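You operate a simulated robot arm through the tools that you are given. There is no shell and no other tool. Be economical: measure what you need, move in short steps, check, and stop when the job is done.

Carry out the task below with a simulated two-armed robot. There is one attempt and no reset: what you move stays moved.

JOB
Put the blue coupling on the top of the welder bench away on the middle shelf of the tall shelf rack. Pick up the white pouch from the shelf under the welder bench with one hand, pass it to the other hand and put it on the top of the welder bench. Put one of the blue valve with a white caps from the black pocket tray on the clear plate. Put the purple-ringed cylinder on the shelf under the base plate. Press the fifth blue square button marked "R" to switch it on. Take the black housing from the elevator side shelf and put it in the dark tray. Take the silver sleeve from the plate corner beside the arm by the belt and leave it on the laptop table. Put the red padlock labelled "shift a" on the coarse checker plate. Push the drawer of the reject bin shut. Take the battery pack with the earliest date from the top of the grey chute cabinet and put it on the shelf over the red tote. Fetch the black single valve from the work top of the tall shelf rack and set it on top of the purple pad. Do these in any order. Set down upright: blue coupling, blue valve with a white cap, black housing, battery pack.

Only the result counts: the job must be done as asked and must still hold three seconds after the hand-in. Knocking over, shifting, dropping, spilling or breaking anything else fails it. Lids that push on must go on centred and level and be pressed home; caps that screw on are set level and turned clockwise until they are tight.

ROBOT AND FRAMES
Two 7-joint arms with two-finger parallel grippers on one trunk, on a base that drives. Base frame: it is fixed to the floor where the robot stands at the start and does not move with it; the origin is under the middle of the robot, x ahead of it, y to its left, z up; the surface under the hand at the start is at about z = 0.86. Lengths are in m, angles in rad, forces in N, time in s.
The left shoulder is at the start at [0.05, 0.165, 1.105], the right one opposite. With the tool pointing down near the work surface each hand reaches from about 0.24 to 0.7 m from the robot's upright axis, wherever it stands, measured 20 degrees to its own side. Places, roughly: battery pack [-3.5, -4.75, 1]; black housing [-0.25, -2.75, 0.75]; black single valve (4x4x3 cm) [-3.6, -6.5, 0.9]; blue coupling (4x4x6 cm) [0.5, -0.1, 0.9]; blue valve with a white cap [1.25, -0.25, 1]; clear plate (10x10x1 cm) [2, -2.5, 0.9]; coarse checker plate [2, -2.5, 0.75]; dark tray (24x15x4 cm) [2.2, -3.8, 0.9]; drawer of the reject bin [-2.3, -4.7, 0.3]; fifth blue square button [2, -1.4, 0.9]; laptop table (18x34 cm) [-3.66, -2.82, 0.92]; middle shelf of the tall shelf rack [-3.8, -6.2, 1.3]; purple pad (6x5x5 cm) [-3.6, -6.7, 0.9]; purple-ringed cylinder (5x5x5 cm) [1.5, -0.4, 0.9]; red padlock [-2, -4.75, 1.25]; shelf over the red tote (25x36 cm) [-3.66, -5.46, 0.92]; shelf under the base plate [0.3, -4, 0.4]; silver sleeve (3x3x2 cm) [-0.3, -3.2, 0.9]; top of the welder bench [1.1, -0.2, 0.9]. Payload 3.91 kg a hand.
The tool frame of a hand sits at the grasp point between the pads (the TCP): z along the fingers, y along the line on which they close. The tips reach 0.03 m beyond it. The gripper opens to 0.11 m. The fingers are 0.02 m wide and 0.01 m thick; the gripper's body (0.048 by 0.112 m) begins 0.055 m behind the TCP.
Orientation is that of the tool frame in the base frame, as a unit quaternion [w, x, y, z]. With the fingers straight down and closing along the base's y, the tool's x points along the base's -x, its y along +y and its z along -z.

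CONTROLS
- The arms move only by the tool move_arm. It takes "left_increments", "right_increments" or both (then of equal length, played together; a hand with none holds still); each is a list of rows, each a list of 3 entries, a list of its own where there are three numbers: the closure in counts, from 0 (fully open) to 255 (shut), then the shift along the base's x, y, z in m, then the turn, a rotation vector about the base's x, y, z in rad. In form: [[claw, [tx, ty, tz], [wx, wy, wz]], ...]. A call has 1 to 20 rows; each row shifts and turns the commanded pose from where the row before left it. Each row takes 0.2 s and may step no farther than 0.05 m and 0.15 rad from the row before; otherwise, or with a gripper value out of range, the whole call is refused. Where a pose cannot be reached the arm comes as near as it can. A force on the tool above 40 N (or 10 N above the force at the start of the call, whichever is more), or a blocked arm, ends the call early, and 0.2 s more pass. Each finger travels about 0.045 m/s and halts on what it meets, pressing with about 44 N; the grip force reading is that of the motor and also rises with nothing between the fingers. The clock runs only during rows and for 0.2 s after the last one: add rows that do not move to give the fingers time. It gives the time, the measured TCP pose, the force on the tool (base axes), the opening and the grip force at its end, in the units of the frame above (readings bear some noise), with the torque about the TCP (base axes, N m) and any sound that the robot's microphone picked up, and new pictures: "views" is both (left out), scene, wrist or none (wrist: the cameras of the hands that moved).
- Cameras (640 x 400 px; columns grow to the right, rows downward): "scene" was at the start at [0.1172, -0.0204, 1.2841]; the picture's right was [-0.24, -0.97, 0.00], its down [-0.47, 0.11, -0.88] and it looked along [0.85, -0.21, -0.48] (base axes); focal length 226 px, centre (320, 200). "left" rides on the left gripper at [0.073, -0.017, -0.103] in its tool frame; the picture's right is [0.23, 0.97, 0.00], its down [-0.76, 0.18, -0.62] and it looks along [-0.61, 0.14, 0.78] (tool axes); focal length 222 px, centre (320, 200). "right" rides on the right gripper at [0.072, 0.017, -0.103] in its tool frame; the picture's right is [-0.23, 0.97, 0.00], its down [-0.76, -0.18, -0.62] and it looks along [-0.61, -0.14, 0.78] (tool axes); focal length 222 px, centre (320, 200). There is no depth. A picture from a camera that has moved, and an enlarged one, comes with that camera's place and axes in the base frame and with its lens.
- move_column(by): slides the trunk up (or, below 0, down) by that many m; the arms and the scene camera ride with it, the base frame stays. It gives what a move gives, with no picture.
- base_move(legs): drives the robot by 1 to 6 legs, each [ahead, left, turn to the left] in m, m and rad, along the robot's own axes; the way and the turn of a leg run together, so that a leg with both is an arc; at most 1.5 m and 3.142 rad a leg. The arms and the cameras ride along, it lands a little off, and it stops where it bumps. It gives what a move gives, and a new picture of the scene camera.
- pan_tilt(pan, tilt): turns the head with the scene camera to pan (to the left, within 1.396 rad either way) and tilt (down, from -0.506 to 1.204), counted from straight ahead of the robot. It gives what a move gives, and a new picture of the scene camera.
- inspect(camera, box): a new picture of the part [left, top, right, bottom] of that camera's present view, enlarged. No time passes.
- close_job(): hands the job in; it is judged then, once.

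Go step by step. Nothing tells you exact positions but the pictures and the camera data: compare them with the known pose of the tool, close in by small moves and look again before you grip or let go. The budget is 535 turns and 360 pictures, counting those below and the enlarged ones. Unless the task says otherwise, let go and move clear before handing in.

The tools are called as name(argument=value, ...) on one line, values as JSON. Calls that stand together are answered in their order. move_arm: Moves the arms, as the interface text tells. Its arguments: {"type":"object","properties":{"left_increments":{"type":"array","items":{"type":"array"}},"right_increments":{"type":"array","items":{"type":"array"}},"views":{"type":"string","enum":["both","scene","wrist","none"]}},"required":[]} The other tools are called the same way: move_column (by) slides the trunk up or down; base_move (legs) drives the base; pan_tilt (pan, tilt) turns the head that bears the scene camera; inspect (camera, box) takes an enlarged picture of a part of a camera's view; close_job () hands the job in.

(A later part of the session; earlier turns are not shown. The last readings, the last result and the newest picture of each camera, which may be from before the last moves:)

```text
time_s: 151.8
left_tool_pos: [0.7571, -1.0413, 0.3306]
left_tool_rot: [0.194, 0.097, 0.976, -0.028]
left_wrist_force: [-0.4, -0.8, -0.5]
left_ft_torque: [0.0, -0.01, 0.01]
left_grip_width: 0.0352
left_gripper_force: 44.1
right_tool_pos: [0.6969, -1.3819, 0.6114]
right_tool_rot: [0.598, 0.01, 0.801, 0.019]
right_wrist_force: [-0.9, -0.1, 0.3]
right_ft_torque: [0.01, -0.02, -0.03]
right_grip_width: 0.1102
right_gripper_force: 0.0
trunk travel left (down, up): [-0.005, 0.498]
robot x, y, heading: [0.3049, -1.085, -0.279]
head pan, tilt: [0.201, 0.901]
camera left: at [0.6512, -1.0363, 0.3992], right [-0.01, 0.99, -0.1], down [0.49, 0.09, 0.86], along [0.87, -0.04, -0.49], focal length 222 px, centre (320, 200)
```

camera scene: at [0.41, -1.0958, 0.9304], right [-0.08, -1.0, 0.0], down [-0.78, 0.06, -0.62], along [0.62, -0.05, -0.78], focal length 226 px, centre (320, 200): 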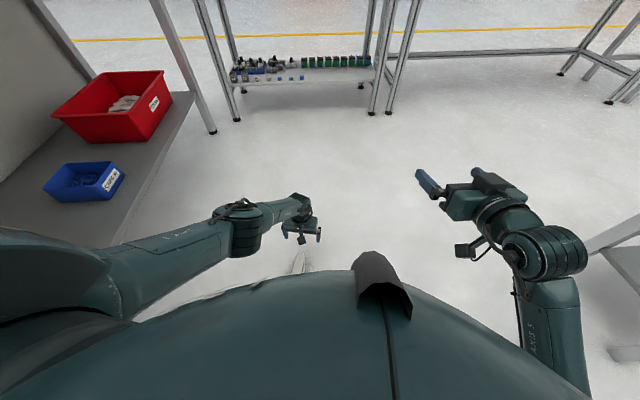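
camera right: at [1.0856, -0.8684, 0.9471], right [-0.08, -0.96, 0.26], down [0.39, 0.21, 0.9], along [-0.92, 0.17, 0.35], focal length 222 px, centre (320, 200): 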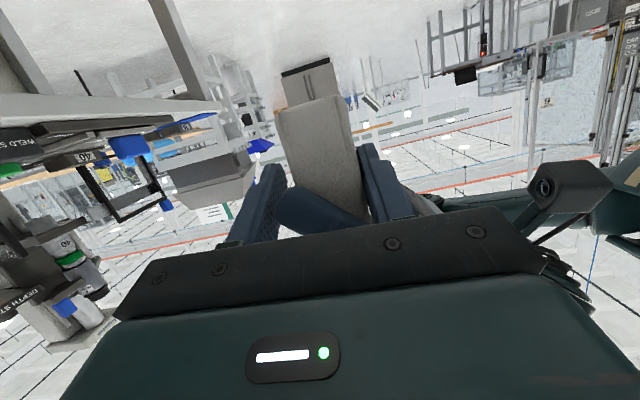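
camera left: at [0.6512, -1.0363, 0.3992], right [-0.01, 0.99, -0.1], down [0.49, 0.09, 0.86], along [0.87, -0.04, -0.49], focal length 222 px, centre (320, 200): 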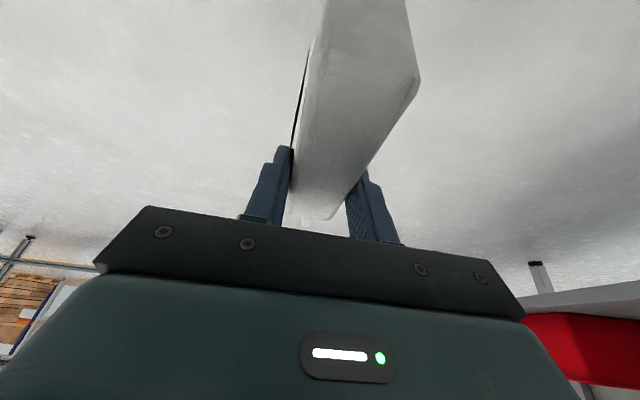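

It's held firmly with a good free lower part. I raise the trunk, set the left hand ahead, and bring the right hand below the pouch.

move_column(by=0.35)

move_arm(left_increments=[[255, [0.0204, -0.018, 0.036], [0, 0, 0]], [255, [0.0204, -0.018, 0.036], [0, 0, 0]], [255, [0.0204, -0.018, 0.036], [0, 0, 0]], [255, [0.0204, -0.018, 0.036], [0, 0, 0]], [255, [0.0204, -0.018, 0.036], [0, 0, 0]], [255, [0.0204, -0.018, 0.036], [0, 0, 0]], [255, [0.0204, -0.018, 0.036], [0, 0, 0]], [255, [0.0204, -0.018, 0.036], [0, 0, 0]], [255, [0, 0, 0], [0, 0, 0]], [255, [0, 0, 0], [0, 0, 0]], [255, [0, 0, 0], [0, 0, 0]]], right_increments=[[0, [0, 0, -0.045], [0, 0, -0.029]], [0, [0, 0, -0.045], [0, 0, -0.029]], [0, [0, 0, -0.045], [0, 0, -0.029]], [0, [0, 0, -0.045], [0, 0, -0.029]], [0, [0.025, 0.015, 0], [0, 0, -0.029]], [0, [0.025, 0.015, 0], [0, 0, -0.029]], [0, [0.025, 0.03, 0], [0, 0, -0.029]], [0, [0.025, 0.03, 0], [0, 0, -0.027]], [0, [0.025, 0.035, 0], [0, 0, 0]], [0, [0.025, 0.035, 0], [0, 0, 0]], [0, [0.024, 0.03, 0], [0, 0, 0]]], views="none")

pan_tilt(pan=0.1, tilt=0.6)

inspect(camera="right", box=[0, 0, 640, 400])

```text
time_s: 155.2
left_tool_pos: [0.7573, -1.0429, 0.682]
left_tool_rot: [0.194, 0.098, 0.976, -0.029]
left_wrist_force: [-0.2, 0.6, -1.2]
left_ft_torque: [-0.01, -0.01, 0.03]
left_grip_width: 0.0351
left_gripper_force: 43.8
right_tool_pos: [0.6952, -1.3818, 0.962]
right_tool_rot: [0.598, 0.011, 0.801, 0.018]
right_wrist_force: [-0.4, -0.8, 0.4]
right_ft_torque: [-0.03, -0.05, -0.01]
right_grip_width: 0.11
right_gripper_force: 0.0
trunk travel left (down, up): [-0.355, 0.148]
robot x, y, heading: [0.3095, -1.0829, -0.277]
head pan, tilt: [0.201, 0.901]
```

```text
time_s: 157.6
left_tool_pos: [0.9199, -1.1875, 0.9691]
left_tool_rot: [0.194, 0.098, 0.976, -0.029]
left_wrist_force: [0.5, -0.2, -0.7]
left_ft_torque: [0.02, -0.01, -0.02]
left_grip_width: 0.0352
left_gripper_force: 44.7
right_tool_pos: [0.76, -1.5065, 0.8353]
right_tool_rot: [0.595, 0.098, 0.797, -0.038]
right_wrist_force: [-1.0, -0.4, 0.3]
right_ft_torque: [0.0, -0.01, -0.03]
right_grip_width: 0.1099
right_gripper_force: 0.2
right hand out of reach, approached as far as the arm can: row 1, 2, 3, 4, 5, 6, 7, 8, 9, 10, 11
trunk travel left (down, up): [-0.355, 0.148]
robot x, y, heading: [0.3113, -1.0849, -0.278]
head pan, tilt: [0.201, 0.901]
```

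```text
time_s: 158.4
left_tool_pos: [0.921, -1.1877, 0.9693]
left_tool_rot: [0.194, 0.097, 0.976, -0.03]
left_wrist_force: [-0.2, 0.3, 0.1]
left_ft_torque: [0.0, 0.01, 0.01]
left_grip_width: 0.0354
left_gripper_force: 44.1
right_tool_pos: [0.7599, -1.5056, 0.8349]
right_tool_rot: [0.597, 0.098, 0.795, -0.039]
right_wrist_force: [0.2, 0.4, 0.4]
right_ft_torque: [0.04, 0.01, 0.01]
right_grip_width: 0.1103
right_gripper_force: 0.1
trunk travel left (down, up): [-0.355, 0.148]
robot x, y, heading: [0.3069, -1.0828, -0.279]
head pan, tilt: [0.099, 0.6]
camera scene: at [0.4218, -1.1051, 1.305], right [-0.18, -0.98, 0.0], down [-0.56, 0.1, -0.82], along [0.81, -0.15, -0.57], focal length 226 px, centre (320, 200)
```

scene: 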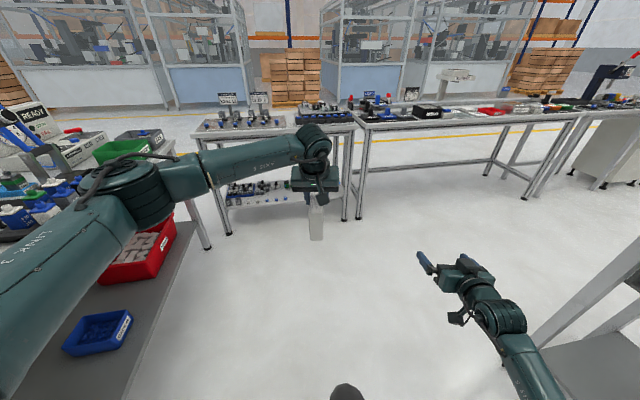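

```text
1.00 times, centred on (320, 200) of right (not enlarged: the box is as wide or as high as the picture)
camera zoom: at [0.6456, -1.4632, 0.7967], right [0.26, 0.93, 0.27], down [-0.42, -0.15, 0.9], along [0.87, -0.34, 0.35], focal length 222 px, centre (320, 200)
```

zoom: 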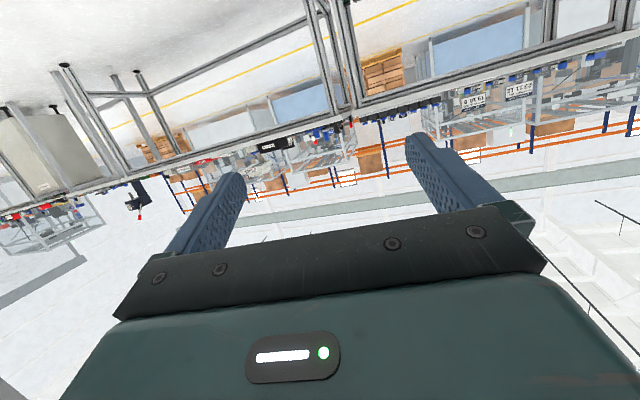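

The right hand drifted aside. I'll move it toward the position under the pouch.

move_arm(right_increments=[[0, [0.012, 0.037, 0], [0, 0, 0]], [0, [0.012, 0.037, 0], [0, 0, 0]], [0, [0.012, 0.037, 0], [0, 0, 0]], [0, [0.012, 0.037, -0.005], [0, 0, 0]], [0, [0.012, 0.037, -0.005], [0, 0, 0]], [0, [0.012, 0.037, -0.005], [0, 0, 0]], [0, [0.012, 0.037, -0.005], [0, 0, 0]], [0, [0.012, 0.037, -0.005], [0, 0, 0]], [0, [0.012, 0.035, -0.005], [0, 0, 0]], [0, [0, 0, 0], [0, 0, 0]]], views="both")

```text
time_s: 160.6
left_tool_pos: [0.9213, -1.1875, 0.9691]
left_tool_rot: [0.194, 0.098, 0.976, -0.03]
left_wrist_force: [0.3, 0.2, -0.8]
left_ft_torque: [0.0, 0.04, 0.04]
left_grip_width: 0.0351
left_gripper_force: 44.3
right_tool_pos: [0.7648, -1.5061, 0.8329]
right_tool_rot: [0.596, 0.097, 0.797, -0.036]
right_wrist_force: [0.2, -0.1, 0.3]
right_ft_torque: [-0.02, 0.0, 0.01]
right_grip_width: 0.1098
right_gripper_force: 0.1
right hand out of reach, approached as far as the arm can: row 1, 2, 3, 4, 5, 6, 7, 8, 9
trunk travel left (down, up): [-0.355, 0.148]
robot x, y, heading: [0.3041, -1.0799, -0.276]
head pan, tilt: [0.099, 0.6]
camera scene: at [0.4218, -1.1051, 1.3051], right [-0.18, -0.98, 0.0], down [-0.56, 0.1, -0.83], along [0.81, -0.15, -0.56], focal length 226 px, centre (320, 200)
camera right: at [0.6495, -1.4626, 0.7946], right [0.25, 0.93, 0.27], down [-0.42, -0.15, 0.9], along [0.87, -0.34, 0.35], focal length 222 px, centre (320, 200)
```

scene: 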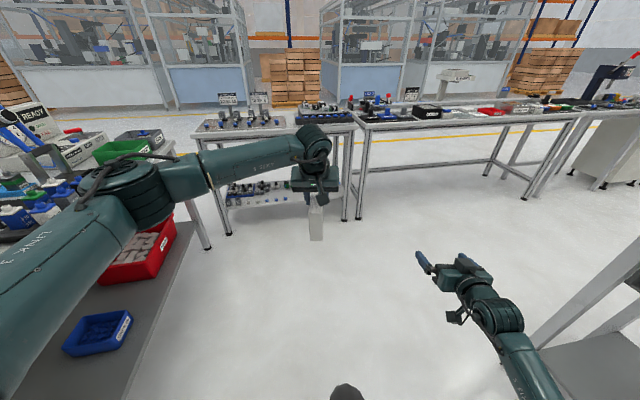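
right: 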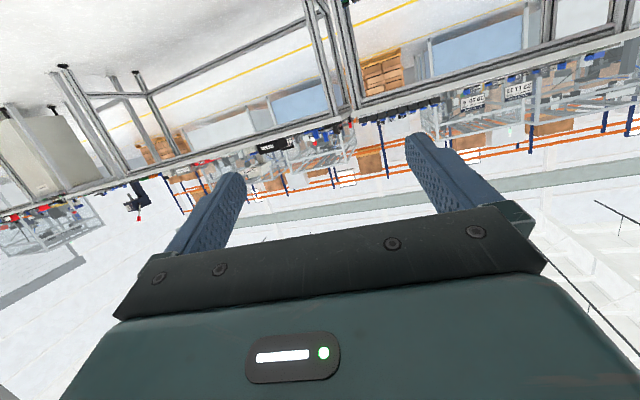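

The right wrist is at its limit pointing straight ahead and flat, but earlier it worked when turned inward. I'll yaw both the pouch (left hand) and the right hand about 60° to the left.

move_arm(left_increments=[[255, [-0.0134, 0.0077, 0.01], [0, 0, 0.131]], [255, [-0.0134, 0.0077, 0.01], [0, 0, 0.131]], [255, [-0.0134, 0.0077, 0.01], [0, 0, 0.131]], [255, [-0.0134, 0.0077, 0.01], [0, 0, 0.131]], [255, [-0.0134, 0.0077, 0.01], [0, 0, 0.131]], [255, [-0.0134, 0.0077, 0.01], [0, 0, 0.131]], [255, [-0.0134, 0.0077, 0], [0, 0, 0.131]], [255, [-0.0134, 0.0077, 0], [0, 0, 0.131]], [255, [0, 0, 0], [0, 0, 0]], [255, [0, 0, 0], [0, 0, 0]]], right_increments=[[0, [-0.0065, 0.0169, 0], [0, 0, 0.117]], [0, [-0.0065, 0.0169, 0], [0, 0, 0.117]], [0, [-0.0065, 0.0169, 0], [0, 0, 0.117]], [0, [-0.0065, 0.0169, 0], [0, 0, 0.117]], [0, [-0.0065, 0.0169, 0], [0, 0, 0.117]], [0, [-0.0065, 0.0169, 0], [0, 0, 0.117]], [0, [-0.0065, 0.0169, 0], [0, 0, 0.117]], [0, [-0.0065, 0.0169, 0], [0, 0, 0.117]], [0, [-0.0065, 0.0169, 0], [0, 0, 0.117]], [0, [0, 0, 0], [0, 0, 0]]], views="both")

```text
time_s: 162.8
left_tool_pos: [0.8134, -1.1245, 1.0298]
left_tool_rot: [0.182, -0.404, 0.893, 0.073]
left_wrist_force: [0.2, -0.3, 0.4]
left_ft_torque: [0.01, -0.03, -0.02]
left_grip_width: 0.035
left_gripper_force: 43.7
right_tool_pos: [0.7077, -1.3543, 0.8317]
right_tool_rot: [0.541, -0.311, 0.739, 0.256]
right_wrist_force: [-0.2, -0.4, 0.4]
right_ft_torque: [-0.02, 0.01, 0.01]
right_grip_width: 0.1097
right_gripper_force: 0.0
trunk travel left (down, up): [-0.355, 0.148]
robot x, y, heading: [0.3063, -1.0826, -0.282]
head pan, tilt: [0.099, 0.6]
camera scene: at [0.4218, -1.1052, 1.3051], right [-0.18, -0.98, 0.0], down [-0.56, 0.1, -0.83], along [0.81, -0.15, -0.56], focal length 226 px, centre (320, 200)
camera right: at [0.6123, -1.4287, 0.7932], right [-0.67, 0.7, 0.26], down [-0.1, -0.43, 0.9], along [0.74, 0.57, 0.35], focal length 222 px, centre (320, 200)
camera left: at [0.7557, -1.2154, 1.0962], right [-0.87, 0.49, -0.11], down [0.16, 0.48, 0.86], along [0.47, 0.73, -0.49], focal length 222 px, centre (320, 200)
```

scene: 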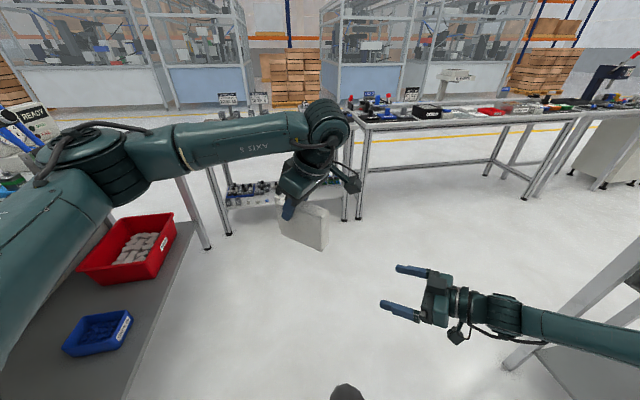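
right: 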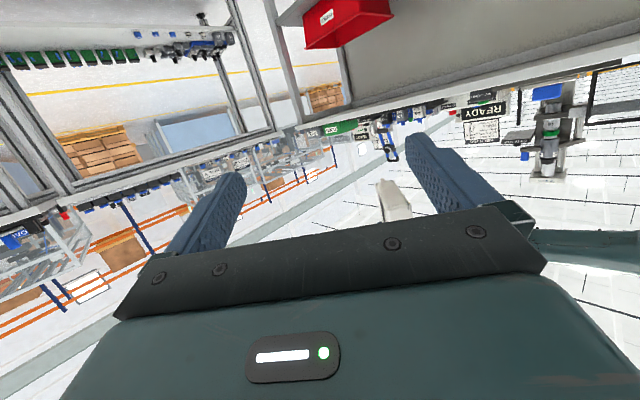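
left: 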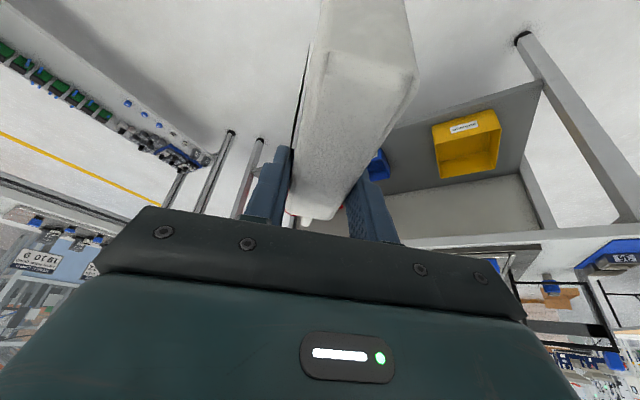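

The two hands are now parallel. I bring the right hand behind the pouch's lower part, then look.

move_arm(right_increments=[[0, [-0.0035, 0.024, 0.034], [0, 0, 0]], [0, [-0.0035, 0.024, 0.034], [0, 0, 0]], [0, [-0.0035, 0.024, 0.034], [0, 0, 0]], [0, [-0.0035, 0.024, 0.034], [0, 0, 0]], [0, [0, 0, 0], [0, 0, 0]]], views="both")

```text
time_s: 164.0
left_tool_pos: [0.814, -1.125, 1.0291]
left_tool_rot: [0.183, -0.404, 0.893, 0.073]
left_wrist_force: [-0.5, 0.7, -0.3]
left_ft_torque: [0.0, -0.03, -0.02]
left_grip_width: 0.0349
left_gripper_force: 43.8
right_tool_pos: [0.6921, -1.2587, 0.9677]
right_tool_rot: [0.54, -0.311, 0.739, 0.257]
right_wrist_force: [0.2, 0.4, 0.6]
right_ft_torque: [0.0, -0.01, 0.01]
right_grip_width: 0.11
right_gripper_force: 0.0
trunk travel left (down, up): [-0.355, 0.148]
robot x, y, heading: [0.3068, -1.0854, -0.286]
head pan, tilt: [0.099, 0.6]
camera scene: at [0.4218, -1.1052, 1.3051], right [-0.18, -0.98, 0.0], down [-0.56, 0.1, -0.83], along [0.81, -0.15, -0.56], focal length 226 px, centre (320, 200)
camera right: at [0.5974, -1.333, 0.9284], right [-0.67, 0.7, 0.26], down [-0.1, -0.43, 0.9], along [0.74, 0.57, 0.35], focal length 222 px, centre (320, 200)
```

scene: 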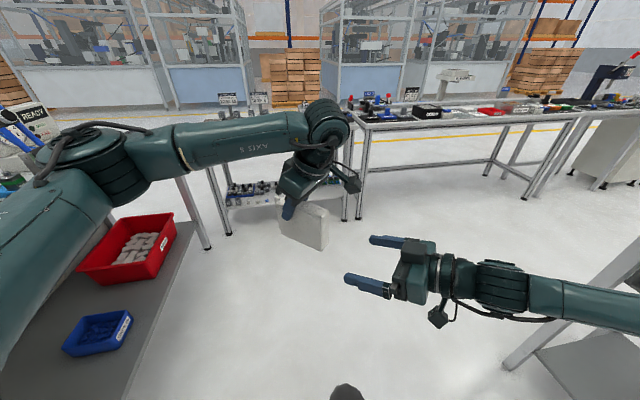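
right: 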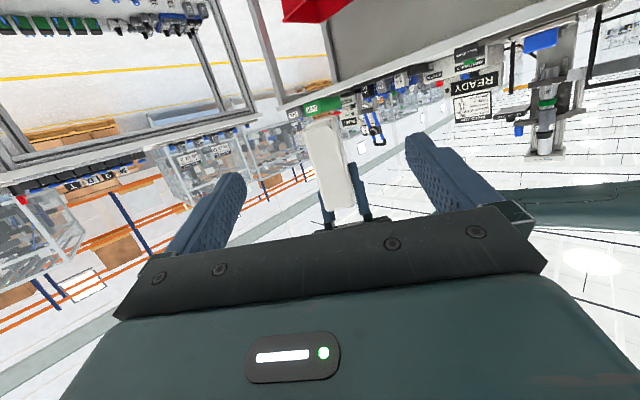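

The pouch is well placed between the right fingers. I advance and close, and relax after checking the forces.

move_arm(right_increments=[[0, [0.022, 0.0243, -0.002], [0, 0, 0]], [0, [0.022, 0.0243, -0.002], [0, 0, 0]], [0, [0.022, 0.0243, -0.002], [0, 0, 0]], [0, [0.02, 0.022, -0.001], [0, 0, 0]], [0, [0, 0, 0], [0, 0, 0]]], views="both")

```text
time_s: 165.2
left_tool_pos: [0.8125, -1.1251, 1.0287]
left_tool_rot: [0.183, -0.404, 0.893, 0.072]
left_wrist_force: [0.6, 0.2, -0.7]
left_ft_torque: [0.03, -0.04, -0.02]
left_grip_width: 0.0353
left_gripper_force: 43.7
right_tool_pos: [0.7789, -1.1626, 0.9609]
right_tool_rot: [0.541, -0.31, 0.739, 0.256]
right_wrist_force: [-0.1, -0.2, 0.1]
right_ft_torque: [0.04, 0.0, -0.01]
right_grip_width: 0.1099
right_gripper_force: 0.1
trunk travel left (down, up): [-0.355, 0.148]
robot x, y, heading: [0.3051, -1.0803, -0.281]
head pan, tilt: [0.099, 0.6]
camera scene: at [0.4217, -1.1052, 1.3051], right [-0.18, -0.98, 0.0], down [-0.56, 0.1, -0.83], along [0.81, -0.15, -0.56], focal length 226 px, centre (320, 200)
camera right: at [0.684, -1.2368, 0.9227], right [-0.67, 0.7, 0.26], down [-0.1, -0.43, 0.9], along [0.74, 0.57, 0.35], focal length 222 px, centre (320, 200)
```

scene: 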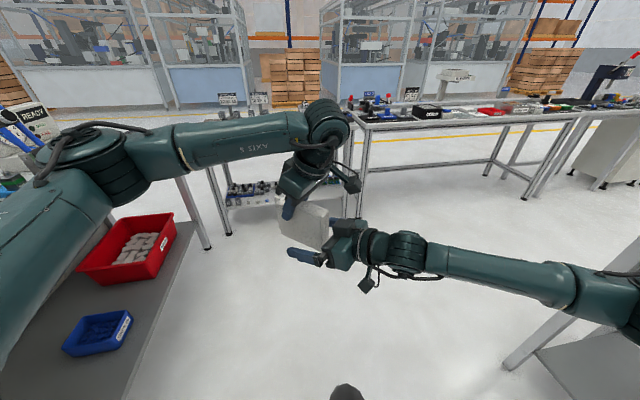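
right: 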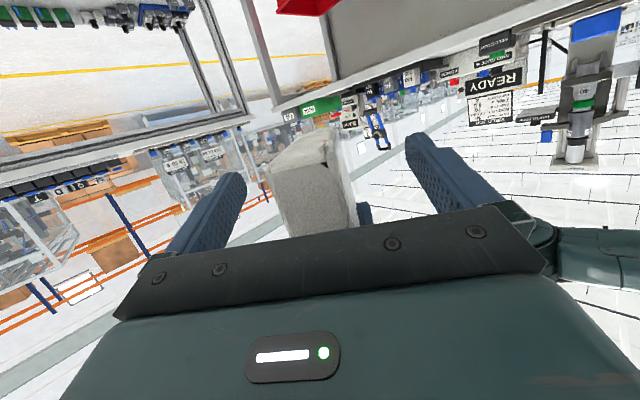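

Clear of the left hand and centred. I close the right hand.

move_arm(right_increments=[[100, [0, 0, 0], [0, 0, 0]], [160, [0, 0, 0], [0, 0, 0]], [255, [0, 0, 0], [0, 0, 0]], [255, [0, 0, 0], [0, 0, 0]], [255, [0, 0, 0], [0, 0, 0]], [255, [0, 0, 0], [0, 0, 0]]], views="wrist")

```text
time_s: 166.6
left_tool_pos: [0.8129, -1.1252, 1.0299]
left_tool_rot: [0.182, -0.403, 0.894, 0.073]
left_wrist_force: [-6.3, 3.1, 1.1]
left_ft_torque: [0.36, 0.84, -0.28]
left_grip_width: 0.035
left_gripper_force: 44.2
right_tool_pos: [0.7802, -1.1634, 0.9604]
right_tool_rot: [0.541, -0.311, 0.739, 0.255]
right_wrist_force: [6.6, -3.3, -1.4]
right_ft_torque: [-0.27, -0.36, -0.05]
right_grip_width: 0.0363
right_gripper_force: 43.6
trunk travel left (down, up): [-0.355, 0.148]
robot x, y, heading: [0.3071, -1.0801, -0.278]
head pan, tilt: [0.099, 0.6]
camera right: at [0.6844, -1.2379, 0.9224], right [-0.67, 0.7, 0.26], down [-0.1, -0.42, 0.9], along [0.74, 0.57, 0.35], focal length 222 px, centre (320, 200)
```

right: 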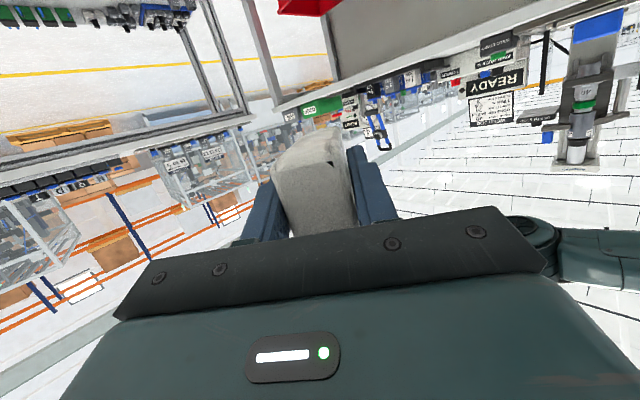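

Both hold with matching widths (0.035 and 0.036). I release the left and lift it straight up.

move_arm(left_increments=[[0, [0, 0, 0], [0, 0, 0]], [0, [0, 0, 0], [0, 0, 0]], [0, [0, 0, 0], [0, 0, 0]], [0, [0, 0, 0], [0, 0, 0]], [0, [0, 0, 0.03], [0, 0, 0]], [0, [0, 0, 0.04], [0, 0, 0]], [0, [0, 0, 0.04], [0, 0, 0]], [0, [0, 0.03, 0.03], [0, 0, 0]], [0, [0, 0.04, 0], [0, 0, 0]], [0, [0, 0.04, 0], [0, 0, 0]]], right_increments=[[255, [0, 0, 0], [0, 0, 0]], [255, [0, 0, 0], [0, 0, 0]], [255, [0, 0, 0], [0, 0, 0]], [255, [0, 0, 0], [0, 0, 0]], [255, [0, 0, 0], [0, 0, 0]], [255, [0, 0, 0], [0, 0, 0]], [255, [0, 0, 0], [0, 0, 0]], [255, [0, 0, 0], [0, 0, 0]], [255, [0, 0, 0], [0, 0, 0]], [255, [0, 0, 0], [0, 0, 0]]], views="scene")

```text
time_s: 168.8
left_tool_pos: [0.8144, -1.0146, 1.1702]
left_tool_rot: [0.183, -0.403, 0.894, 0.071]
left_wrist_force: [-0.7, 0.6, 0.3]
left_ft_torque: [-0.02, 0.01, 0.01]
left_grip_width: 0.1099
left_gripper_force: 0.1
right_tool_pos: [0.7785, -1.1617, 0.9614]
right_tool_rot: [0.54, -0.311, 0.739, 0.256]
right_wrist_force: [-0.8, -0.5, 0.6]
right_ft_torque: [-0.03, 0.07, -0.03]
right_grip_width: 0.0352
right_gripper_force: 44.1
trunk travel left (down, up): [-0.355, 0.148]
robot x, y, heading: [0.3058, -1.0854, -0.274]
head pan, tilt: [0.099, 0.6]
camera scene: at [0.4217, -1.1044, 1.3051], right [-0.18, -0.98, 0.0], down [-0.56, 0.1, -0.83], along [0.81, -0.15, -0.56], focal length 226 px, centre (320, 200)
```

scene: 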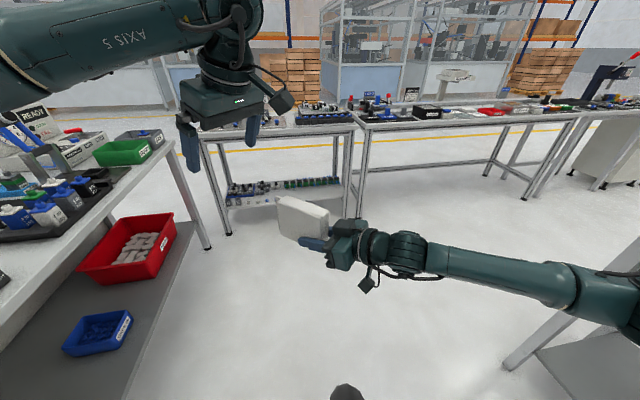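

The pass worked. I drive to face the bench, keeping the arms clear, with the right hand turned straight ahead.

base_move(legs=[[0, -0.3, 0], [0, 0, 1.85]])

```text
time_s: 176.5
left_tool_pos: [0.024, -0.9028, 1.1689]
left_tool_rot: [-0.054, 0.955, -0.222, -0.189]
left_wrist_force: [0.1, -0.3, -0.1]
left_ft_torque: [0.0, -0.03, 0.0]
left_grip_width: 0.1098
left_gripper_force: 0.1
right_tool_pos: [0.1758, -0.8996, 0.9601]
right_tool_rot: [-0.125, 0.776, -0.202, -0.585]
right_wrist_force: [-0.4, -0.4, -0.1]
right_ft_torque: [0.0, -0.02, -0.02]
right_grip_width: 0.0354
right_gripper_force: 43.4
trunk travel left (down, up): [-0.355, 0.148]
robot x, y, heading: [0.2218, -1.3778, 1.555]
head pan, tilt: [0.099, 0.6]
camera scene: at [0.2148, -1.2565, 1.3051], right [1.0, 0.09, 0.0], down [0.05, -0.56, -0.83], along [-0.07, 0.82, -0.56], focal length 226 px, centre (320, 200)
```

scene: 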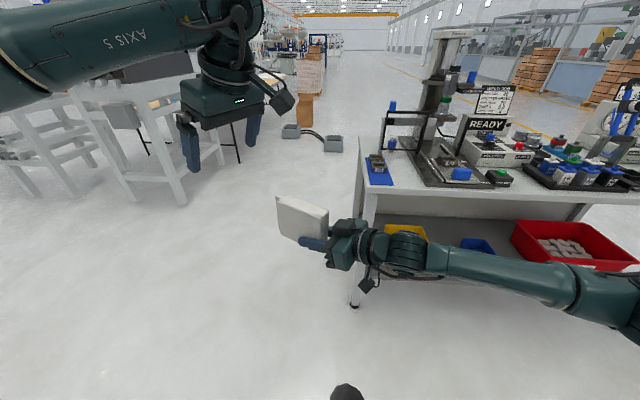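

I'm facing the bench. Now I turn the right hand straight ahead and shift it to the right.

move_arm(right_increments=[[255, [0.033, 0.006, 0.004], [0, 0, -0.117]], [255, [0.033, 0.006, 0.004], [0, 0, -0.117]], [255, [0.033, 0.006, 0.004], [0, 0, -0.117]], [255, [0.033, 0.006, 0.004], [0, 0, -0.117]], [255, [0.033, 0.006, 0.004], [0, 0, -0.117]], [255, [0.033, 0.006, 0.004], [0, 0, -0.117]], [255, [0.033, 0.006, 0.004], [0, 0, -0.117]], [255, [0.033, 0.006, 0.004], [0, 0, -0.117]], [255, [0.033, 0.006, 0.004], [0, 0, -0.117]], [255, [0, 0, 0], [0, 0, 0]]], left_increments=[[0, [0, -0.01, 0], [0, 0, -0.1]], [0, [0, -0.01, 0], [0, 0, -0.1]], [0, [0, -0.01, 0], [0, 0, -0.1]], [0, [0, -0.01, 0], [0, 0, -0.1]], [0, [0, -0.01, 0], [0, 0, -0.1]], [0, [0, -0.01, 0], [0, 0, -0.1]], [0, [0, -0.01, 0], [0, 0, -0.1]], [0, [0, -0.01, 0], [0, 0, -0.1]], [0, [0, -0.01, 0], [0, 0, -0.1]], [0, [0, 0, 0], [0, 0, -0.1]]], views="none")

base_move(legs=[[0, -0.43, 0.015]])

```text
time_s: 178.7
left_tool_pos: [0.0227, -0.9936, 1.1693]
left_tool_rot: [-0.138, 0.731, -0.653, -0.14]
left_wrist_force: [0.1, -0.7, -1.2]
left_ft_torque: [0.01, -0.03, -0.01]
left_grip_width: 0.11
left_gripper_force: 0.2
right_tool_pos: [0.5354, -0.8558, 1.0292]
right_tool_rot: [-0.402, 0.57, -0.565, -0.442]
right_wrist_force: [0.0, 0.0, -1.5]
right_ft_torque: [-0.07, 0.01, -0.04]
right_grip_width: 0.0355
right_gripper_force: 44.5
right hand out of reach, approached as far as the arm can: row 8, 9
trunk travel left (down, up): [-0.355, 0.148]
robot x, y, heading: [0.2211, -1.3777, 1.557]
head pan, tilt: [0.099, 0.6]
```

```text
time_s: 183.1
left_tool_pos: [0.4548, -0.999, 1.1701]
left_tool_rot: [-0.136, 0.736, -0.648, -0.141]
left_wrist_force: [-0.8, 0.8, -0.2]
left_ft_torque: [0.0, -0.01, -0.02]
left_grip_width: 0.1102
left_gripper_force: 0.0
right_tool_pos: [0.9647, -0.8566, 1.0297]
right_tool_rot: [-0.398, 0.573, -0.561, -0.446]
right_wrist_force: [0.6, -0.1, -0.8]
right_ft_torque: [-0.03, 0.02, -0.01]
right_grip_width: 0.0353
right_gripper_force: 43.4
trunk travel left (down, up): [-0.355, 0.148]
robot x, y, heading: [0.6533, -1.3802, 1.57]
head pan, tilt: [0.099, 0.6]
camera scene: at [0.6472, -1.2602, 1.3051], right [1.0, 0.1, 0.0], down [0.05, -0.56, -0.83], along [-0.08, 0.82, -0.56], focal length 226 px, centre (320, 200)
```

scene: 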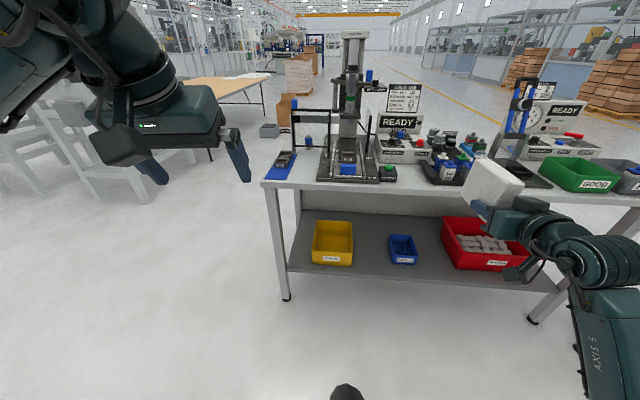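

Right hand and pouch are nearly level. I'll enlarge the bench to fix the exact free gap.

inspect(camera="scene", box=[320, 125, 480, 225])

```text
4.00 times, centred on (400, 175) of scene
camera zoom: at [0.6472, -1.2602, 1.3051], right [1.0, 0.1, 0.0], down [0.05, -0.56, -0.83], along [-0.08, 0.82, -0.56], focal length 902 px, centre (0, 300)
```

zoom: 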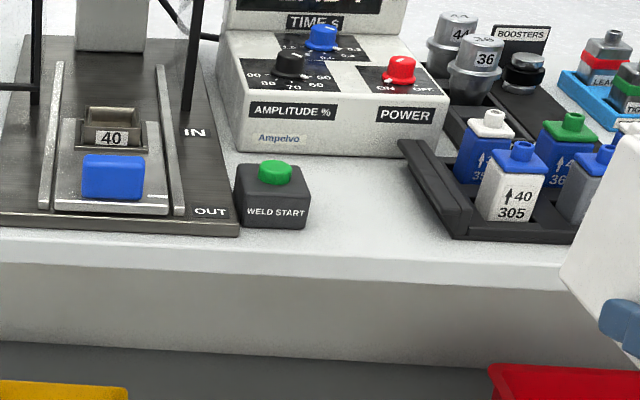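

The gap is x 0.88–1.01, y -0.50…-0.27, at z≈0.86. I drive forward with the pouch still high.

base_move(legs=[[0.38, 0.012, 0]])

inspect(camera="right", box=[0, 0, 640, 400])

```text
time_s: 185.5
left_tool_pos: [0.446, -0.6234, 1.17]
left_tool_rot: [-0.137, 0.734, -0.65, -0.14]
left_wrist_force: [-0.4, 0.0, 0.6]
left_ft_torque: [0.02, -0.03, 0.02]
left_grip_width: 0.1101
left_gripper_force: 0.1
right_tool_pos: [0.9559, -0.4802, 1.0301]
right_tool_rot: [-0.4, 0.571, -0.562, -0.445]
right_wrist_force: [0.3, -0.4, -0.6]
right_ft_torque: [-0.03, -0.01, 0.0]
right_grip_width: 0.0356
right_gripper_force: 44.1
trunk travel left (down, up): [-0.355, 0.148]
robot x, y, heading: [0.6467, -1.0036, 1.567]
head pan, tilt: [0.099, 0.6]
camera scene: at [0.637, -0.8836, 1.305], right [1.0, 0.09, 0.0], down [0.05, -0.56, -0.82], along [-0.08, 0.82, -0.57], focal length 226 px, centre (320, 200)
```

scene: 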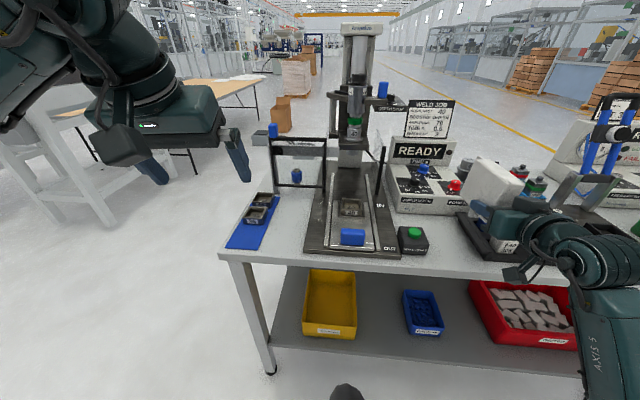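

```text
1.00 times, centred on (320, 200) of right (not enlarged: the box is as wide or as high as the picture)
camera zoom: at [0.9423, -0.6003, 0.9909], right [-0.97, 0.02, 0.26], down [0.23, -0.37, 0.9], along [0.11, 0.93, 0.35], focal length 222 px, centre (320, 200)
```

zoom: 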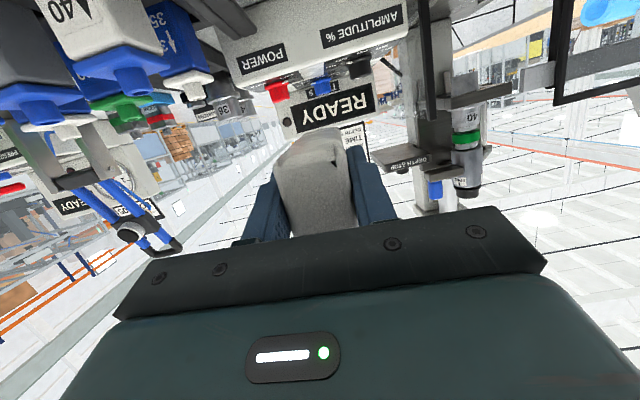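

I correct x by -12 mm and y by +35 mm, then lower the trunk most of the way.

move_arm(right_increments=[[255, [-0.006, 0.018, 0], [0, 0, 0]], [255, [-0.006, 0.017, 0], [0, 0, 0]], [255, [0, 0, 0], [0, 0, 0]]], views="none")

move_column(by=-0.11)

pan_tilt(pan=-0.4, tilt=0.6)

```text
time_s: 186.3
left_tool_pos: [0.4446, -0.624, 1.17]
left_tool_rot: [-0.137, 0.734, -0.65, -0.14]
left_wrist_force: [-0.3, -0.3, 0.2]
left_ft_torque: [0.01, -0.06, 0.0]
left_grip_width: 0.1099
left_gripper_force: 0.1
right_tool_pos: [0.9435, -0.4451, 1.0306]
right_tool_rot: [-0.4, 0.572, -0.561, -0.445]
right_wrist_force: [0.3, 0.4, -1.2]
right_ft_torque: [-0.03, -0.02, 0.01]
right_grip_width: 0.0353
right_gripper_force: 43.7
trunk travel left (down, up): [-0.355, 0.148]
robot x, y, heading: [0.6455, -1.0025, 1.57]
head pan, tilt: [0.099, 0.6]
```

```text
time_s: 187.7
left_tool_pos: [0.4459, -0.6244, 1.0595]
left_tool_rot: [-0.137, 0.735, -0.65, -0.14]
left_wrist_force: [0.2, -0.6, 0.5]
left_ft_torque: [-0.02, 0.0, 0.01]
left_grip_width: 0.1101
left_gripper_force: 0.1
right_tool_pos: [0.9447, -0.4449, 0.9199]
right_tool_rot: [-0.399, 0.572, -0.561, -0.445]
right_wrist_force: [-0.8, 0.6, -2.1]
right_ft_torque: [-0.07, -0.04, -0.01]
right_grip_width: 0.0354
right_gripper_force: 44.2
trunk travel left (down, up): [-0.245, 0.258]
robot x, y, heading: [0.6468, -1.0016, 1.566]
head pan, tilt: [0.099, 0.6]
```

```text
time_s: 188.6
left_tool_pos: [0.4443, -0.623, 1.0588]
left_tool_rot: [-0.137, 0.735, -0.65, -0.14]
left_wrist_force: [0.1, -0.1, -0.4]
left_ft_torque: [0.02, 0.0, -0.02]
left_grip_width: 0.11
left_gripper_force: 0.1
right_tool_pos: [0.9435, -0.4455, 0.9189]
right_tool_rot: [-0.4, 0.572, -0.561, -0.445]
right_wrist_force: [-0.3, -0.1, -0.7]
right_ft_torque: [-0.01, -0.04, 0.02]
right_grip_width: 0.0357
right_gripper_force: 43.6
trunk travel left (down, up): [-0.245, 0.258]
robot x, y, heading: [0.6511, -1.0009, 1.567]
head pan, tilt: [-0.4, 0.6]
camera scene: at [0.6801, -0.8908, 1.1951], right [0.92, -0.39, 0.0], down [-0.22, -0.52, -0.83], along [0.32, 0.76, -0.56], focal length 226 px, centre (320, 200)
```

scene: 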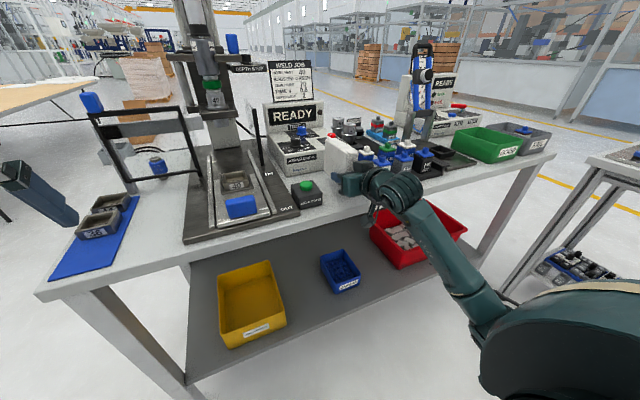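

inspect(camera="scene", box=[260, 110, 420, 210])

```text
4.00 times, centred on (340, 160) of scene
camera zoom: at [0.6801, -0.8908, 1.1951], right [0.92, -0.39, 0.0], down [-0.22, -0.52, -0.83], along [0.32, 0.76, -0.56], focal length 902 px, centre (240, 360)
```

zoom: 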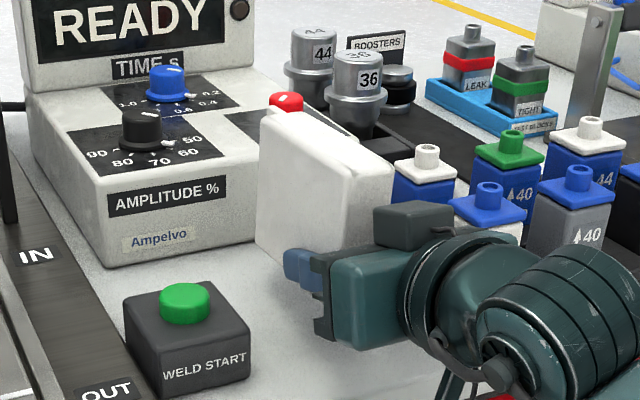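

The pouch sits in the gap. I lower in small steps until contact.

move_arm(right_increments=[[255, [0, 0, -0.012], [0, 0, 0]], [255, [0, 0, -0.008], [0, 0, 0]], [255, [0, 0, -0.004], [0, 0, 0]], [255, [0, 0, 0], [0, 0, 0]]], views="none")

```text
time_s: 189.6
left_tool_pos: [0.4441, -0.6237, 1.0594]
left_tool_rot: [-0.138, 0.734, -0.65, -0.14]
left_wrist_force: [0.2, -0.1, 0.0]
left_ft_torque: [-0.03, 0.02, 0.04]
left_grip_width: 0.1099
left_gripper_force: 0.0
right_tool_pos: [0.9438, -0.4465, 0.8944]
right_tool_rot: [-0.401, 0.571, -0.562, -0.444]
right_wrist_force: [0.3, -1.1, -1.7]
right_ft_torque: [-0.07, 0.02, 0.01]
right_grip_width: 0.0354
right_gripper_force: 44.2
trunk travel left (down, up): [-0.245, 0.258]
robot x, y, heading: [0.6468, -1.0064, 1.564]
head pan, tilt: [-0.4, 0.6]
```

move_arm(right_increments=[[255, [0, 0, -0.003], [0, 0, 0]], [255, [0, 0, -0.003], [0, 0, 0]], [255, [0, 0, -0.002], [0, 0, 0]], [255, [0, 0, 0], [0, 0, 0]]], views="none")

inspect(camera="scene", box=[280, 130, 400, 205])

```text
time_s: 190.6
left_tool_pos: [0.444, -0.622, 1.0593]
left_tool_rot: [-0.137, 0.735, -0.65, -0.14]
left_wrist_force: [-0.4, -0.1, 0.6]
left_ft_torque: [-0.01, 0.0, -0.02]
left_grip_width: 0.1102
left_gripper_force: 0.1
right_tool_pos: [0.9442, -0.4456, 0.8882]
right_tool_rot: [-0.4, 0.572, -0.56, -0.446]
right_wrist_force: [0.1, 0.6, 0.9]
right_ft_torque: [0.23, -0.06, -0.02]
right_grip_width: 0.0354
right_gripper_force: 44.0
trunk travel left (down, up): [-0.245, 0.258]
robot x, y, heading: [0.6489, -1.0052, 1.57]
head pan, tilt: [-0.4, 0.6]
```

```text
5.33 times, centred on (340, 168) of scene
camera zoom: at [0.68, -0.891, 1.1951], right [0.92, -0.39, 0.0], down [-0.22, -0.52, -0.83], along [0.33, 0.76, -0.56], focal length 1203 px, centre (213, 373)
```

zoom: 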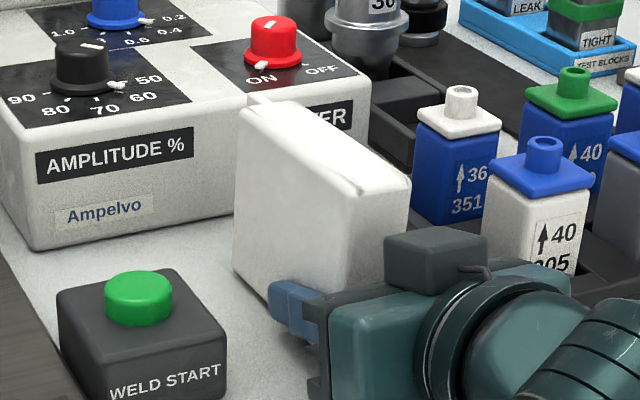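

Contact is just beginning. I go down 3 mm more, then open partly and back straight out.

move_arm(right_increments=[[255, [0, 0, -0.002], [0, 0, 0]], [255, [0, 0, -0.001], [0, 0, 0]], [255, [0, 0, 0], [0, 0, 0]]], views="none")

```text
time_s: 191.4
left_tool_pos: [0.4435, -0.6236, 1.0607]
left_tool_rot: [-0.137, 0.734, -0.65, -0.14]
left_wrist_force: [-1.1, 0.1, 1.0]
left_ft_torque: [-0.03, -0.03, 0.01]
left_grip_width: 0.11
left_gripper_force: 0.1
right_tool_pos: [0.9437, -0.4458, 0.8866]
right_tool_rot: [-0.403, 0.57, -0.559, -0.447]
right_wrist_force: [2.5, 5.5, 12.1]
right_ft_torque: [1.26, -0.24, -0.14]
right_grip_width: 0.0352
right_gripper_force: 44.2
trunk travel left (down, up): [-0.245, 0.258]
robot x, y, heading: [0.6427, -1.002, 1.562]
head pan, tilt: [-0.4, 0.6]
```

move_arm(right_increments=[[150, [0, 0, 0], [0, 0, 0]], [120, [0, 0, 0], [0, 0, 0]], [120, [0, 0, 0], [0, 0, 0]], [120, [0, 0, 0], [0, 0, 0]], [120, [0, -0.02, 0], [0, 0, 0]], [120, [0, -0.03, 0.005], [0, 0, 0]], [120, [0, -0.04, 0.01], [0, 0, 0]], [120, [0, -0.04, 0.02], [0, 0, 0]]], views="scene")

```text
time_s: 193.2
left_tool_pos: [0.4442, -0.623, 1.0592]
left_tool_rot: [-0.137, 0.734, -0.65, -0.141]
left_wrist_force: [0.9, 0.1, 1.0]
left_ft_torque: [-0.01, 0.02, 0.01]
left_grip_width: 0.1103
left_gripper_force: 0.0
right_tool_pos: [0.9485, -0.5679, 0.9167]
right_tool_rot: [-0.399, 0.572, -0.561, -0.445]
right_wrist_force: [0.8, -0.6, -0.3]
right_ft_torque: [-0.02, 0.03, 0.02]
right_grip_width: 0.0583
right_gripper_force: 0.1
right hand out of reach, approached as far as the arm can: row 8
trunk travel left (down, up): [-0.245, 0.258]
robot x, y, heading: [0.6415, -1.0004, 1.571]
head pan, tilt: [-0.4, 0.6]
camera scene: at [0.6802, -0.8907, 1.195], right [0.92, -0.39, 0.0], down [-0.22, -0.52, -0.82], along [0.33, 0.76, -0.57], focal length 226 px, centre (320, 200)
```

scene: 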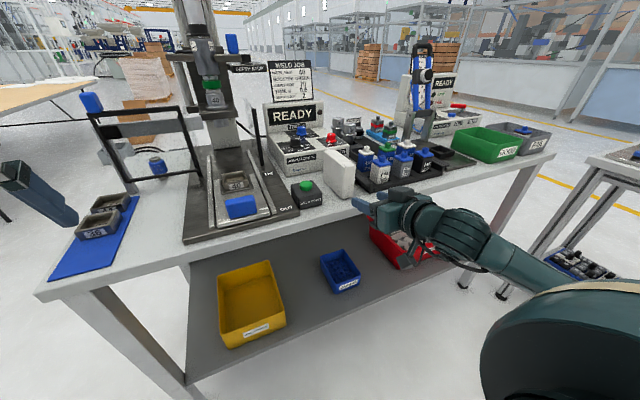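

The pouch stands on the bench top. I back off and return both hands to tool-down, with the trunk raised.

base_move(legs=[[-0.3, 0, 0]])

move_column(by=0.2)

move_arm(right_increments=[[0, [0, 0.01, 0.01], [-0.14, 0, 0]], [0, [0, 0.01, 0.01], [-0.14, 0, 0]], [0, [0, 0.01, 0.01], [-0.14, 0, 0]], [0, [0, 0, 0.01], [-0.14, 0, 0]], [0, [0, 0, 0.01], [-0.14, 0, 0]], [0, [0, 0, 0.01], [-0.14, 0, 0]], [0, [0, 0, 0], [-0.14, 0, 0]], [0, [0, 0, 0], [-0.14, 0, 0]], [0, [0, 0, 0], [-0.14, 0, 0]], [0, [0, 0, 0], [-0.03, 0, -0.05]], [0, [0, 0, 0], [0, 0, 0]]], left_increments=[[0, [0, 0, 0], [-0.1, 0, 0]], [0, [0, 0, 0], [-0.1, 0, 0]], [0, [0, 0, 0], [-0.1, 0, 0]], [0, [0, 0, 0], [-0.09, 0, 0]], [0, [0, 0, 0], [0, 0, -0.12]], [0, [0, 0, 0], [0, 0, 0]], [0, [0, 0, 0], [0, 0, 0]], [0, [0, 0, 0], [0, 0, 0]], [0, [0, 0, 0], [0, 0, 0]], [0, [0, 0, 0], [0, 0, 0]], [0, [0, 0, 0], [0, 0, 0]]], views="scene")

```text
time_s: 195.2
left_tool_pos: [0.4431, -0.9205, 1.0588]
left_tool_rot: [-0.137, 0.735, -0.649, -0.14]
left_wrist_force: [-0.3, -0.7, -1.0]
left_ft_torque: [-0.03, -0.01, -0.01]
left_grip_width: 0.1099
left_gripper_force: 0.0
right_tool_pos: [0.9464, -0.865, 0.9184]
right_tool_rot: [-0.4, 0.572, -0.561, -0.445]
right_wrist_force: [-1.1, 0.2, 0.1]
right_ft_torque: [0.0, -0.01, 0.03]
right_grip_width: 0.0581
right_gripper_force: 0.1
trunk travel left (down, up): [-0.245, 0.258]
robot x, y, heading: [0.6418, -1.2991, 1.565]
head pan, tilt: [-0.4, 0.6]
camera scene: at [0.6784, -1.1882, 1.1951], right [0.92, -0.39, 0.0], down [-0.22, -0.52, -0.83], along [0.33, 0.76, -0.56], focal length 226 px, centre (320, 200)
```

scene: 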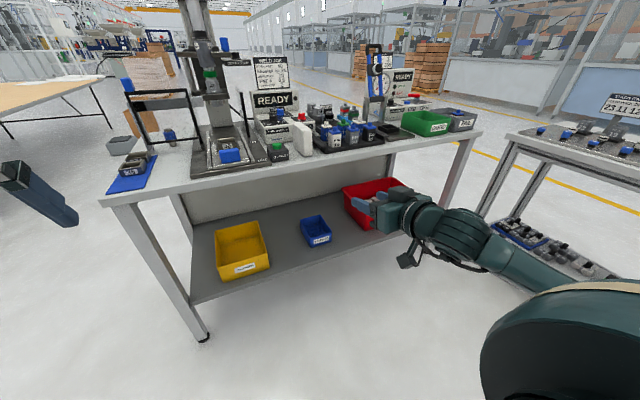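

```text
time_s: 197.4
left_tool_pos: [0.4414, -0.9211, 1.2586]
left_tool_rot: [-0.137, 0.735, -0.649, -0.141]
left_wrist_force: [0.0, 0.1, 0.5]
left_ft_torque: [-0.01, 0.01, 0.0]
left_grip_width: 0.11
left_gripper_force: 0.2
right_tool_pos: [0.9462, -0.8649, 1.1166]
right_tool_rot: [-0.4, 0.572, -0.562, -0.444]
right_wrist_force: [0.5, -0.4, -0.1]
right_ft_torque: [-0.01, 0.0, 0.02]
right_grip_width: 0.0581
right_gripper_force: 0.0
trunk travel left (down, up): [-0.445, 0.058]
robot x, y, heading: [0.6451, -1.2999, 1.562]
head pan, tilt: [-0.4, 0.6]
```

```text
time_s: 199.8
left_tool_pos: [0.4438, -0.9216, 1.2595]
left_tool_rot: [-0.007, -0.706, 0.708, 0.011]
left_wrist_force: [0.0, -0.3, 0.1]
left_ft_torque: [-0.01, 0.03, 0.0]
left_grip_width: 0.11
left_gripper_force: 0.1
right_tool_pos: [0.9464, -0.834, 1.1779]
right_tool_rot: [-0.024, -0.679, 0.734, 0.018]
right_wrist_force: [-0.6, 0.3, 0.2]
right_ft_torque: [-0.03, 0.02, 0.02]
right_grip_width: 0.1103
right_gripper_force: 0.0
trunk travel left (down, up): [-0.445, 0.058]
robot x, y, heading: [0.6405, -1.3007, 1.565]
head pan, tilt: [-0.4, 0.6]
camera scene: at [0.6784, -1.188, 1.3951], right [0.92, -0.39, 0.0], down [-0.22, -0.52, -0.83], along [0.33, 0.76, -0.56], focal length 226 px, centre (320, 200)
```

scene: 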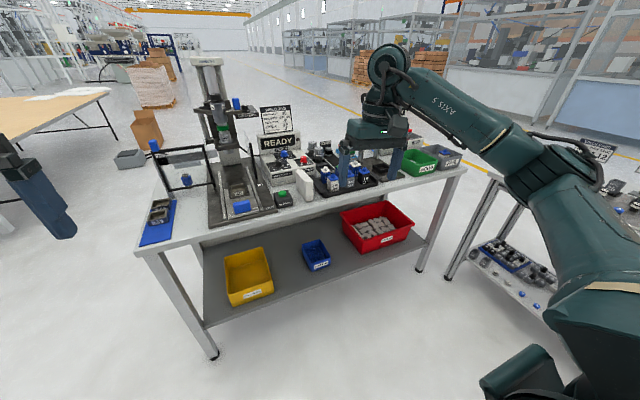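

Both hands point down. I move right so the left hand faces the valve tray and the right hand faces the cylinder, then look closely.

base_move(legs=[[0, -0.64, 0]])

move_arm(right_increments=[[0, [0, 0, 0], [0, -0.06, 0.08]], [0, [0.02, 0, 0], [0, 0, 0]]], views="none")

pan_tilt(pan=-0.05, tilt=0.65)

```text
time_s: 205.9
left_tool_pos: [1.0822, -0.9246, 1.2601]
left_tool_rot: [-0.008, -0.704, 0.71, 0.013]
left_wrist_force: [-0.3, 0.1, 0.0]
left_ft_torque: [0.03, 0.01, 0.0]
left_grip_width: 0.1099
left_gripper_force: 0.0
right_tool_pos: [1.5847, -0.8424, 1.1772]
right_tool_rot: [-0.023, -0.678, 0.735, 0.019]
right_wrist_force: [-0.6, -0.5, -0.1]
right_ft_torque: [0.01, 0.0, -0.01]
right_grip_width: 0.1101
right_gripper_force: 0.0
trunk travel left (down, up): [-0.445, 0.058]
robot x, y, heading: [1.282, -1.306, 1.565]
head pan, tilt: [-0.4, 0.6]
camera scene: at [1.3161, -1.1932, 1.3951], right [0.92, -0.4, 0.0], down [-0.23, -0.52, -0.83], along [0.33, 0.76, -0.56], focal length 226 px, centre (320, 200)
```

scene: 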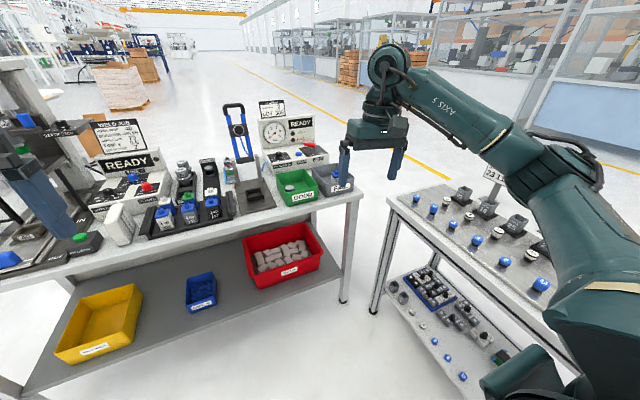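

```text
time_s: 206.5
left_tool_pos: [1.0839, -0.9244, 1.2603]
left_tool_rot: [-0.007, -0.704, 0.71, 0.012]
left_wrist_force: [0.0, 0.2, 0.1]
left_ft_torque: [0.0, 0.03, -0.01]
left_grip_width: 0.11
left_gripper_force: 0.1
right_tool_pos: [1.6058, -0.8431, 1.1775]
right_tool_rot: [-0.004, -0.706, 0.708, -0.002]
right_wrist_force: [-0.7, 0.5, -0.2]
right_ft_torque: [0.02, 0.0, -0.01]
right_grip_width: 0.1099
right_gripper_force: 0.1
trunk travel left (down, up): [-0.445, 0.058]
robot x, y, heading: [1.2821, -1.3079, 1.559]
head pan, tilt: [-0.4, 0.6]
```

```text
time_s: 207.3
left_tool_pos: [1.0824, -0.9255, 1.2593]
left_tool_rot: [-0.006, -0.704, 0.71, 0.012]
left_wrist_force: [0.3, 0.1, 0.2]
left_ft_torque: [-0.04, 0.0, -0.01]
left_grip_width: 0.1102
left_gripper_force: 0.1
right_tool_pos: [1.6046, -0.8416, 1.1782]
right_tool_rot: [-0.003, -0.706, 0.708, -0.002]
right_wrist_force: [-0.7, -0.9, -1.0]
right_ft_torque: [0.01, 0.0, 0.02]
right_grip_width: 0.1099
right_gripper_force: 0.1
trunk travel left (down, up): [-0.445, 0.058]
robot x, y, heading: [1.2813, -1.3088, 1.563]
head pan, tilt: [-0.051, 0.649]
camera scene: at [1.2862, -1.1876, 1.3908], right [1.0, -0.06, 0.0], down [-0.04, -0.6, -0.8], along [0.05, 0.8, -0.6], focal length 226 px, centre (320, 200)
```

scene: 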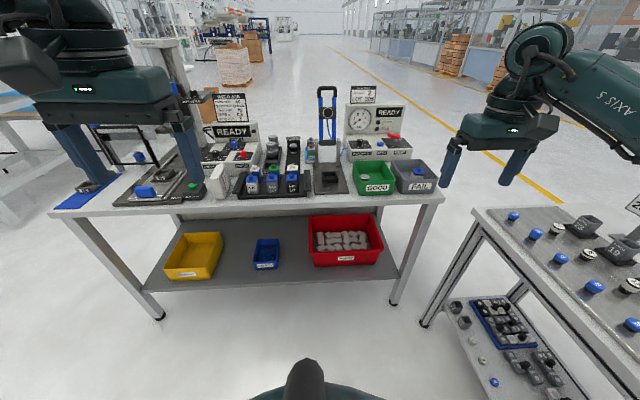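

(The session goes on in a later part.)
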